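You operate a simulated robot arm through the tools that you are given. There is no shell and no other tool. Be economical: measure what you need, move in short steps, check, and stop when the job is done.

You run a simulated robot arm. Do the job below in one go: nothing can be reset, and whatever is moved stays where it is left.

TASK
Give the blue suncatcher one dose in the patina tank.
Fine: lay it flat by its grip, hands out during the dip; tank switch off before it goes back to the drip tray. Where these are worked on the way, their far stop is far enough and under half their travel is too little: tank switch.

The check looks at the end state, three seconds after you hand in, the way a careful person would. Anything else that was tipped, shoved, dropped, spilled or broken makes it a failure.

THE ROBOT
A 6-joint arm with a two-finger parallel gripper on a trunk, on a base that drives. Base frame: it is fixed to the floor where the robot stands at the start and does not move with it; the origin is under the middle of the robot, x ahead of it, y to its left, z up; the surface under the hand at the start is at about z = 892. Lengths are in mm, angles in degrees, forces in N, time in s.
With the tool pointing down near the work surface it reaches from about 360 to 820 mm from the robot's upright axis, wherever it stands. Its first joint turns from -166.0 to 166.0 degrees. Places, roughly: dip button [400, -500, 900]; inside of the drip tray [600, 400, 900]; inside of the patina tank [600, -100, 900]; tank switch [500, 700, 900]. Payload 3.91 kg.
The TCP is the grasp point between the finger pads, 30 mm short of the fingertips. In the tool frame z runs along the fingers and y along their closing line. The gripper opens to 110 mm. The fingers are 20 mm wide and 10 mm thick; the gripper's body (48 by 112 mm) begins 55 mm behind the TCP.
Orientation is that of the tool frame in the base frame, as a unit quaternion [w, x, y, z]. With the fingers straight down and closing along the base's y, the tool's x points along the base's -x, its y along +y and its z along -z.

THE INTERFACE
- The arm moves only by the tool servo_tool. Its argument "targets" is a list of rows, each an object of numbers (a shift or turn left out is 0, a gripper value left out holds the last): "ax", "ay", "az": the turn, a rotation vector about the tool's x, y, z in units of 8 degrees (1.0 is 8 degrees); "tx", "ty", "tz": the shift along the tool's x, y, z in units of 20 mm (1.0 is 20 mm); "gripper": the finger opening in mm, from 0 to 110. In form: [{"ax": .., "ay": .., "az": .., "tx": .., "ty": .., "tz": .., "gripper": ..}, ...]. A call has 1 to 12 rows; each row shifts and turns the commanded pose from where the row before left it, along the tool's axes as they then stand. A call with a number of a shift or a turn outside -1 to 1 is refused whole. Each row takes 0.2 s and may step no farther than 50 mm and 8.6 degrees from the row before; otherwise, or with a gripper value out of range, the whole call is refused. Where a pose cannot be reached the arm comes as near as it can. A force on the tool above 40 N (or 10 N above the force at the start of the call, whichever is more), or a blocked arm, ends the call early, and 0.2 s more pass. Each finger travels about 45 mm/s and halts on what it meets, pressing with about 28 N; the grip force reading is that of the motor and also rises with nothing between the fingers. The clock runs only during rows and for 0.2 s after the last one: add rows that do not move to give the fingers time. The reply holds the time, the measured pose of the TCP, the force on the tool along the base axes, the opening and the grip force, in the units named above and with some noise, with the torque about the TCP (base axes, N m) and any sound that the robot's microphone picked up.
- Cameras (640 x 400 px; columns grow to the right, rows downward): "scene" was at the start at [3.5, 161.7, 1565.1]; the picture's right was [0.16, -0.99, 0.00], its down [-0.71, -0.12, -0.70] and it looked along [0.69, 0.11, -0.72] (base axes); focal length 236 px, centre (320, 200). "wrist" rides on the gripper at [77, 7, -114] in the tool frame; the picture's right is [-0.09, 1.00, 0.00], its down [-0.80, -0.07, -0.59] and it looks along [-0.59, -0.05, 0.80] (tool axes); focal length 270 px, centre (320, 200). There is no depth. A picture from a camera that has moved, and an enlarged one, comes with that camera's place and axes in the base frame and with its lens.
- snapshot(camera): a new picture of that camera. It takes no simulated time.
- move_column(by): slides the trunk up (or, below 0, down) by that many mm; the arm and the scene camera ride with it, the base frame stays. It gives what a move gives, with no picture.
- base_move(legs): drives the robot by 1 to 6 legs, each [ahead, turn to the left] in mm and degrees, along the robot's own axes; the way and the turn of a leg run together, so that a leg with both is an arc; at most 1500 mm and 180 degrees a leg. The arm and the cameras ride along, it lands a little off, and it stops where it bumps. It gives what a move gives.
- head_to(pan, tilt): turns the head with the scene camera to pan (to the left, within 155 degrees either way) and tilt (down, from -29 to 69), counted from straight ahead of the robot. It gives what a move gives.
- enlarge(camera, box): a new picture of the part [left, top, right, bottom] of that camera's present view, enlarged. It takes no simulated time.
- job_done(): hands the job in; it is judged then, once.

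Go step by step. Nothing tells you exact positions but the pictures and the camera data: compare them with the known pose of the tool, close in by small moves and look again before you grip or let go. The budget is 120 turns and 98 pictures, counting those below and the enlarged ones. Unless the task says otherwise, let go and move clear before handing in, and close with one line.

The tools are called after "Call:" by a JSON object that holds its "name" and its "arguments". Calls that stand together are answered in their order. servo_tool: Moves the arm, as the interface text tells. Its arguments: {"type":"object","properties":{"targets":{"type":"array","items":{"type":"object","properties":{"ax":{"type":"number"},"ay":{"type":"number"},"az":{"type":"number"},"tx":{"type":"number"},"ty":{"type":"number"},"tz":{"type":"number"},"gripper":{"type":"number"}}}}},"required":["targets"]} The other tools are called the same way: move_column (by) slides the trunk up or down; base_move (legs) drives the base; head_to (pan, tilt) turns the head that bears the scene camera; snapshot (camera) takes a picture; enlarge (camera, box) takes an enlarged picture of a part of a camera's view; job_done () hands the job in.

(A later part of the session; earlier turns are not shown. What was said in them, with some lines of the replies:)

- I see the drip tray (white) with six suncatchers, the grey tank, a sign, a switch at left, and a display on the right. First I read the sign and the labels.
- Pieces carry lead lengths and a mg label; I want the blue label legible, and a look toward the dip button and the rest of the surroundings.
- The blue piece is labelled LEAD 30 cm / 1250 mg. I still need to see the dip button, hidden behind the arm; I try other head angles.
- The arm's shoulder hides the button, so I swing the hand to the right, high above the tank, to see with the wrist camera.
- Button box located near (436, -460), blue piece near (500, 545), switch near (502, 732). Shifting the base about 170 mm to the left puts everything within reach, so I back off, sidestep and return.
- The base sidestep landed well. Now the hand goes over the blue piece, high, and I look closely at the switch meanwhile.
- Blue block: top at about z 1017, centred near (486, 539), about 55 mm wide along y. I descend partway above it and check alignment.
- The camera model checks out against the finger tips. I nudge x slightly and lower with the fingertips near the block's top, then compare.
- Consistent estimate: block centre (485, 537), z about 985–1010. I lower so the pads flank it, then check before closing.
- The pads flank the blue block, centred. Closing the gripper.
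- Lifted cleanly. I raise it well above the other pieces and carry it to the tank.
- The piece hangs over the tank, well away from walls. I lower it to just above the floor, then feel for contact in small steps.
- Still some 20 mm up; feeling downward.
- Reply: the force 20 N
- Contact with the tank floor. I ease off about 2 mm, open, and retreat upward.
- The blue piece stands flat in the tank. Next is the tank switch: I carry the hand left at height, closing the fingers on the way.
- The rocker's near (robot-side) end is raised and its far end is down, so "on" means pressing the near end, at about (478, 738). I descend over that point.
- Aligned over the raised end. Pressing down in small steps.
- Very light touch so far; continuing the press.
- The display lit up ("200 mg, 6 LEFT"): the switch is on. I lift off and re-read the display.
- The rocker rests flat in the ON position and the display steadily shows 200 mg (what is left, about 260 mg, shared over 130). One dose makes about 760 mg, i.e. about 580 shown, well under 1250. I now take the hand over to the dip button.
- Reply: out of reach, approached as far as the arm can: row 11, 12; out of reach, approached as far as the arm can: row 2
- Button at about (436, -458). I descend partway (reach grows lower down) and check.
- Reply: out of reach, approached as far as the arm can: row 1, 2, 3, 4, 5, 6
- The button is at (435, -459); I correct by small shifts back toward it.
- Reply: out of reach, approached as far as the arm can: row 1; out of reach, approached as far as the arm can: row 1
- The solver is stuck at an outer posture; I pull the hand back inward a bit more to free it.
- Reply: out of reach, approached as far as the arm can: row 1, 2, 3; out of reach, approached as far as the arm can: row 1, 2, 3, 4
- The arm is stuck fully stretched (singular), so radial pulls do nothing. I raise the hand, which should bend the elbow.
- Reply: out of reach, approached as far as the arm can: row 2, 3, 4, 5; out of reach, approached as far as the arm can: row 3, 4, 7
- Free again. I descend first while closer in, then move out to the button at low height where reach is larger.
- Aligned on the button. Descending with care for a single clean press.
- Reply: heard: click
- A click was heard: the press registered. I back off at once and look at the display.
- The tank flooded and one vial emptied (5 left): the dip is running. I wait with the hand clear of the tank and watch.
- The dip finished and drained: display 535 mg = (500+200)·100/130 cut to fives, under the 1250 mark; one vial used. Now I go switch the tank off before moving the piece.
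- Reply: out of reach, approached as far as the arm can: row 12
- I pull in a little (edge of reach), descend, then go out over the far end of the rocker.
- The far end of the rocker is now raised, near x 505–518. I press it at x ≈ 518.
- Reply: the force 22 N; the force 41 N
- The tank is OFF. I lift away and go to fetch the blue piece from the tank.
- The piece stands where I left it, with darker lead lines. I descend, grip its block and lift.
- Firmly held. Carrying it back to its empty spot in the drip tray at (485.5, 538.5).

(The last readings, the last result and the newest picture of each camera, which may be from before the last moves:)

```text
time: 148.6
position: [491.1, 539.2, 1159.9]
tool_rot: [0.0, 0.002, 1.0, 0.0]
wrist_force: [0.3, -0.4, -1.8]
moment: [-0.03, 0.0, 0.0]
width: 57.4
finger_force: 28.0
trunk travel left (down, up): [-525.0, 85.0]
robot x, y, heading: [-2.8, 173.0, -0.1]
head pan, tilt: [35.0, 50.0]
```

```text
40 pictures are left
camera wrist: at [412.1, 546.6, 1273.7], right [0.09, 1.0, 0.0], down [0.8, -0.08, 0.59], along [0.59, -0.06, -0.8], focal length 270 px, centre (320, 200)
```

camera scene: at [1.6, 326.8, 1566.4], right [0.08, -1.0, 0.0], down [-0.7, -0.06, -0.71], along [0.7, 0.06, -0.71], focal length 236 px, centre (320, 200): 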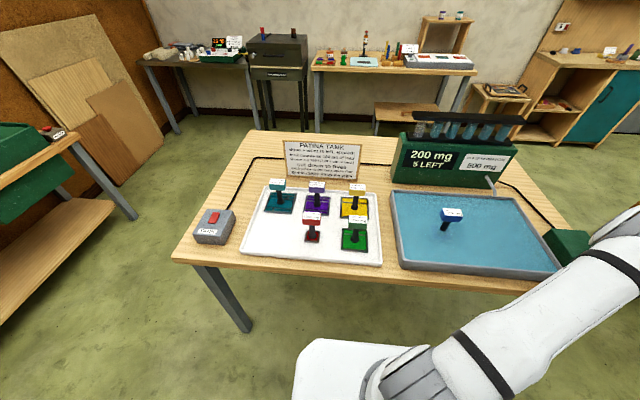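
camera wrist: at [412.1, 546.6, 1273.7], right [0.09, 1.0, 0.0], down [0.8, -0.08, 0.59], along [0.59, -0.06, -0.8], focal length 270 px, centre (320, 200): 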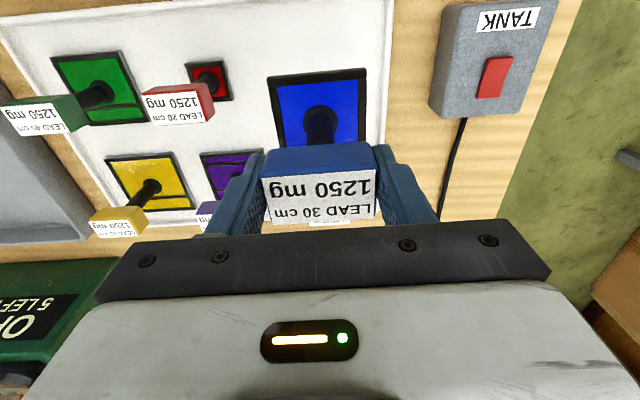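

Call:
{"name": "servo_tool", "arguments": {"targets": [{"tx": 0.25, "tz": 1}, {"tz": 1}, {"tz": 1}, {"tz": 1}, {"tz": 1}, {"tz": 1}, {"tz": 1}, {"tz": 0.4}]}}

Call:
{"name": "servo_tool", "arguments": {"targets": [{"tz": 0.2}, {"tz": 0.15}, {"tz": 0.1}]}}

Call:
{"name": "servo_tool", "arguments": {"targets": [{"tz": 0.1}]}}

Call:
{"name": "snapshot", "arguments": {"camera": "wrist"}}

```text
time: 150.4
position: [485.3, 537.9, 1011.6]
tool_rot: [0.0, 0.003, 1.0, 0.0]
wrist_force: [-0.3, -0.6, -2.0]
moment: [0.02, -0.01, 0.04]
width: 57.7
finger_force: 27.8
trunk travel left (down, up): [-525.0, 85.0]
robot x, y, heading: [-2.9, 165.4, -0.1]
head pan, tilt: [35.0, 50.0]
```

```text
time: 151.2
position: [486.1, 538.2, 1003.3]
tool_rot: [0.0, 0.003, 1.0, 0.0]
wrist_force: [-0.2, -0.5, -1.8]
moment: [0.01, 0.06, -0.01]
width: 57.5
finger_force: 28.3
trunk travel left (down, up): [-525.0, 85.0]
robot x, y, heading: [-1.2, 170.6, -0.2]
head pan, tilt: [35.0, 50.0]
```

```text
time: 151.6
position: [485.1, 540.1, 1001.6]
tool_rot: [0.0, 0.002, 1.0, -0.001]
wrist_force: [-0.4, 0.2, -0.8]
moment: [-0.03, -0.01, 0.05]
width: 57.4
finger_force: 28.4
trunk travel left (down, up): [-525.0, 85.0]
robot x, y, heading: [-2.1, 171.8, -0.2]
head pan, tilt: [35.0, 50.0]
```

```text
39 pictures are left
camera wrist: at [407.1, 546.5, 1114.7], right [0.09, 1.0, 0.0], down [0.8, -0.08, 0.59], along [0.59, -0.06, -0.8], focal length 270 px, centre (320, 200)
```

wrist: 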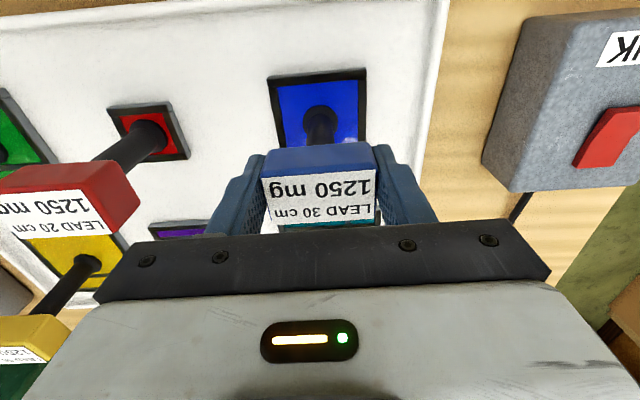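

Call:
{"name": "servo_tool", "arguments": {"targets": [{"tz": 0.08}]}}

Call:
{"name": "servo_tool", "arguments": {"targets": [{"tz": 0.08}]}}

```text
time: 152.0
position: [484.0, 539.3, 1000.8]
tool_rot: [0.001, 0.002, 1.0, 0.0]
wrist_force: [0.4, -1.0, 4.7]
moment: [-0.2, 0.15, 0.01]
width: 57.6
finger_force: 28.1
trunk travel left (down, up): [-525.0, 85.0]
robot x, y, heading: [-4.3, 172.0, -0.3]
head pan, tilt: [35.0, 50.0]
```

```text
time: 152.4
position: [484.4, 538.7, 1000.9]
tool_rot: [0.002, 0.002, 1.0, 0.0]
wrist_force: [1.2, 0.8, 17.0]
moment: [-0.17, 0.54, 0.01]
width: 57.9
finger_force: 28.0
trunk travel left (down, up): [-525.0, 85.0]
robot x, y, heading: [-4.5, 167.9, -0.2]
head pan, tilt: [35.0, 50.0]
```

On the tray floor. I ease off slightly, open, and retreat.

Call:
{"name": "servo_tool", "arguments": {"targets": [{"tz": -0.1}, {}, {"gripper": 110}, {}, {}, {}, {}, {}]}}

Call:
{"name": "servo_tool", "arguments": {"targets": [{"tz": -0.5}, {"tz": -1}, {"tz": -1}, {"tz": -1}, {"tz": -1}, {"tz": -1}, {"tz": -1}, {"tz": -1}, {"tz": -1}, {"tz": -1}, {"tz": -1}, {"tz": -1}]}}

Call:
{"name": "servo_tool", "arguments": {"targets": [{"tx": 1}, {"tx": 1}, {"ty": -1}, {"ty": -1}, {"ty": -1}, {"ty": -1}, {"ty": -1}, {"ty": -1}, {"ty": -1}, {"ty": -1}]}}

Call:
{"name": "snapshot", "arguments": {"camera": "wrist"}}

Call:
{"name": "head_to", "arguments": {"pan": 15, "tilt": 48}}

Call:
{"name": "snapshot", "arguments": {"camera": "scene"}}

```text
time: 154.2
position: [485.5, 539.1, 1000.6]
tool_rot: [0.0, 0.002, 1.0, 0.0]
wrist_force: [0.2, 0.2, 0.4]
moment: [-0.04, 0.02, -0.02]
width: 110.1
finger_force: 0.1
trunk travel left (down, up): [-525.0, 85.0]
robot x, y, heading: [-5.7, 166.7, -0.1]
head pan, tilt: [35.0, 50.0]
```

```text
time: 156.8
position: [484.2, 538.7, 1229.9]
tool_rot: [0.0, 0.003, 1.0, 0.0]
wrist_force: [0.6, 0.3, -0.5]
moment: [-0.01, -0.01, 0.0]
width: 110.0
finger_force: 0.0
trunk travel left (down, up): [-525.0, 85.0]
robot x, y, heading: [-3.2, 170.2, -0.1]
head pan, tilt: [35.0, 50.0]
```

```text
time: 159.0
position: [443.4, 377.9, 1230.1]
tool_rot: [0.0, 0.003, 1.0, 0.0]
wrist_force: [-0.4, 0.0, -0.2]
moment: [0.0, -0.03, 0.01]
width: 110.1
finger_force: 0.1
trunk travel left (down, up): [-525.0, 85.0]
robot x, y, heading: [-0.3, 169.7, 0.2]
head pan, tilt: [35.0, 50.0]
```

```text
38 pictures are left
camera wrist: at [365.9, 386.1, 1344.1], right [0.09, 1.0, 0.0], down [0.8, -0.08, 0.59], along [0.59, -0.06, -0.8], focal length 270 px, centre (320, 200)
```

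wrist: 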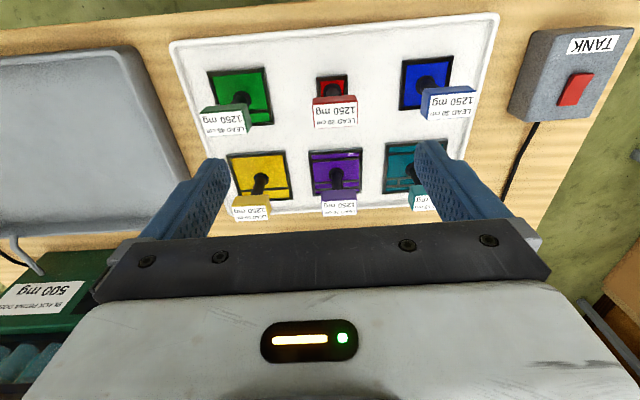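

```text
time: 159.8
position: [444.1, 379.9, 1229.8]
tool_rot: [0.0, 0.003, 1.0, 0.0]
wrist_force: [0.4, 0.3, -0.1]
moment: [0.01, 0.0, 0.01]
width: 110.0
finger_force: 0.0
trunk travel left (down, up): [-525.0, 85.0]
robot x, y, heading: [-0.4, 169.3, 0.0]
head pan, tilt: [15.0, 48.0]
```

```text
37 pictures are left
camera scene: at [-3.3, 340.3, 1562.2], right [0.26, -0.97, 0.0], down [-0.72, -0.19, -0.67], along [0.65, 0.17, -0.74], focal length 236 px, centre (320, 200)
```

scene: 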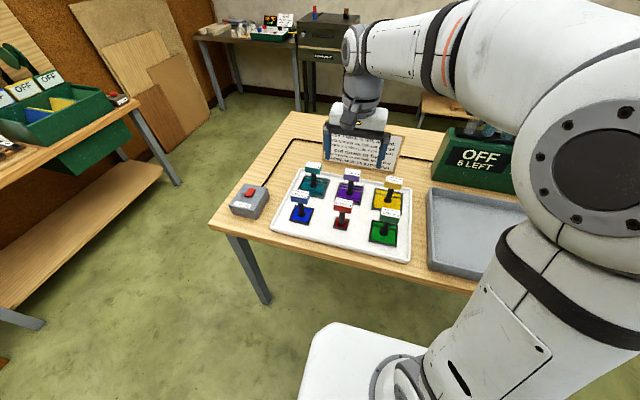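

The blue piece stands flat back in its place in the drip tray, the tank reads OFF with 5 doses left, and everything else is where it was. The hand is clear, so I hand in.

Call:
{"name": "job_done", "arguments": {}}

```text
The job is handed in.
```

The blue suncatcher got one dose, one press of the dip button, and the display read 535 mg afterwards. I switched the tank off and then set the piece back flat in its place in the drip tray. I took the 1250 mg on its label as a limit, not as the dose to reach.
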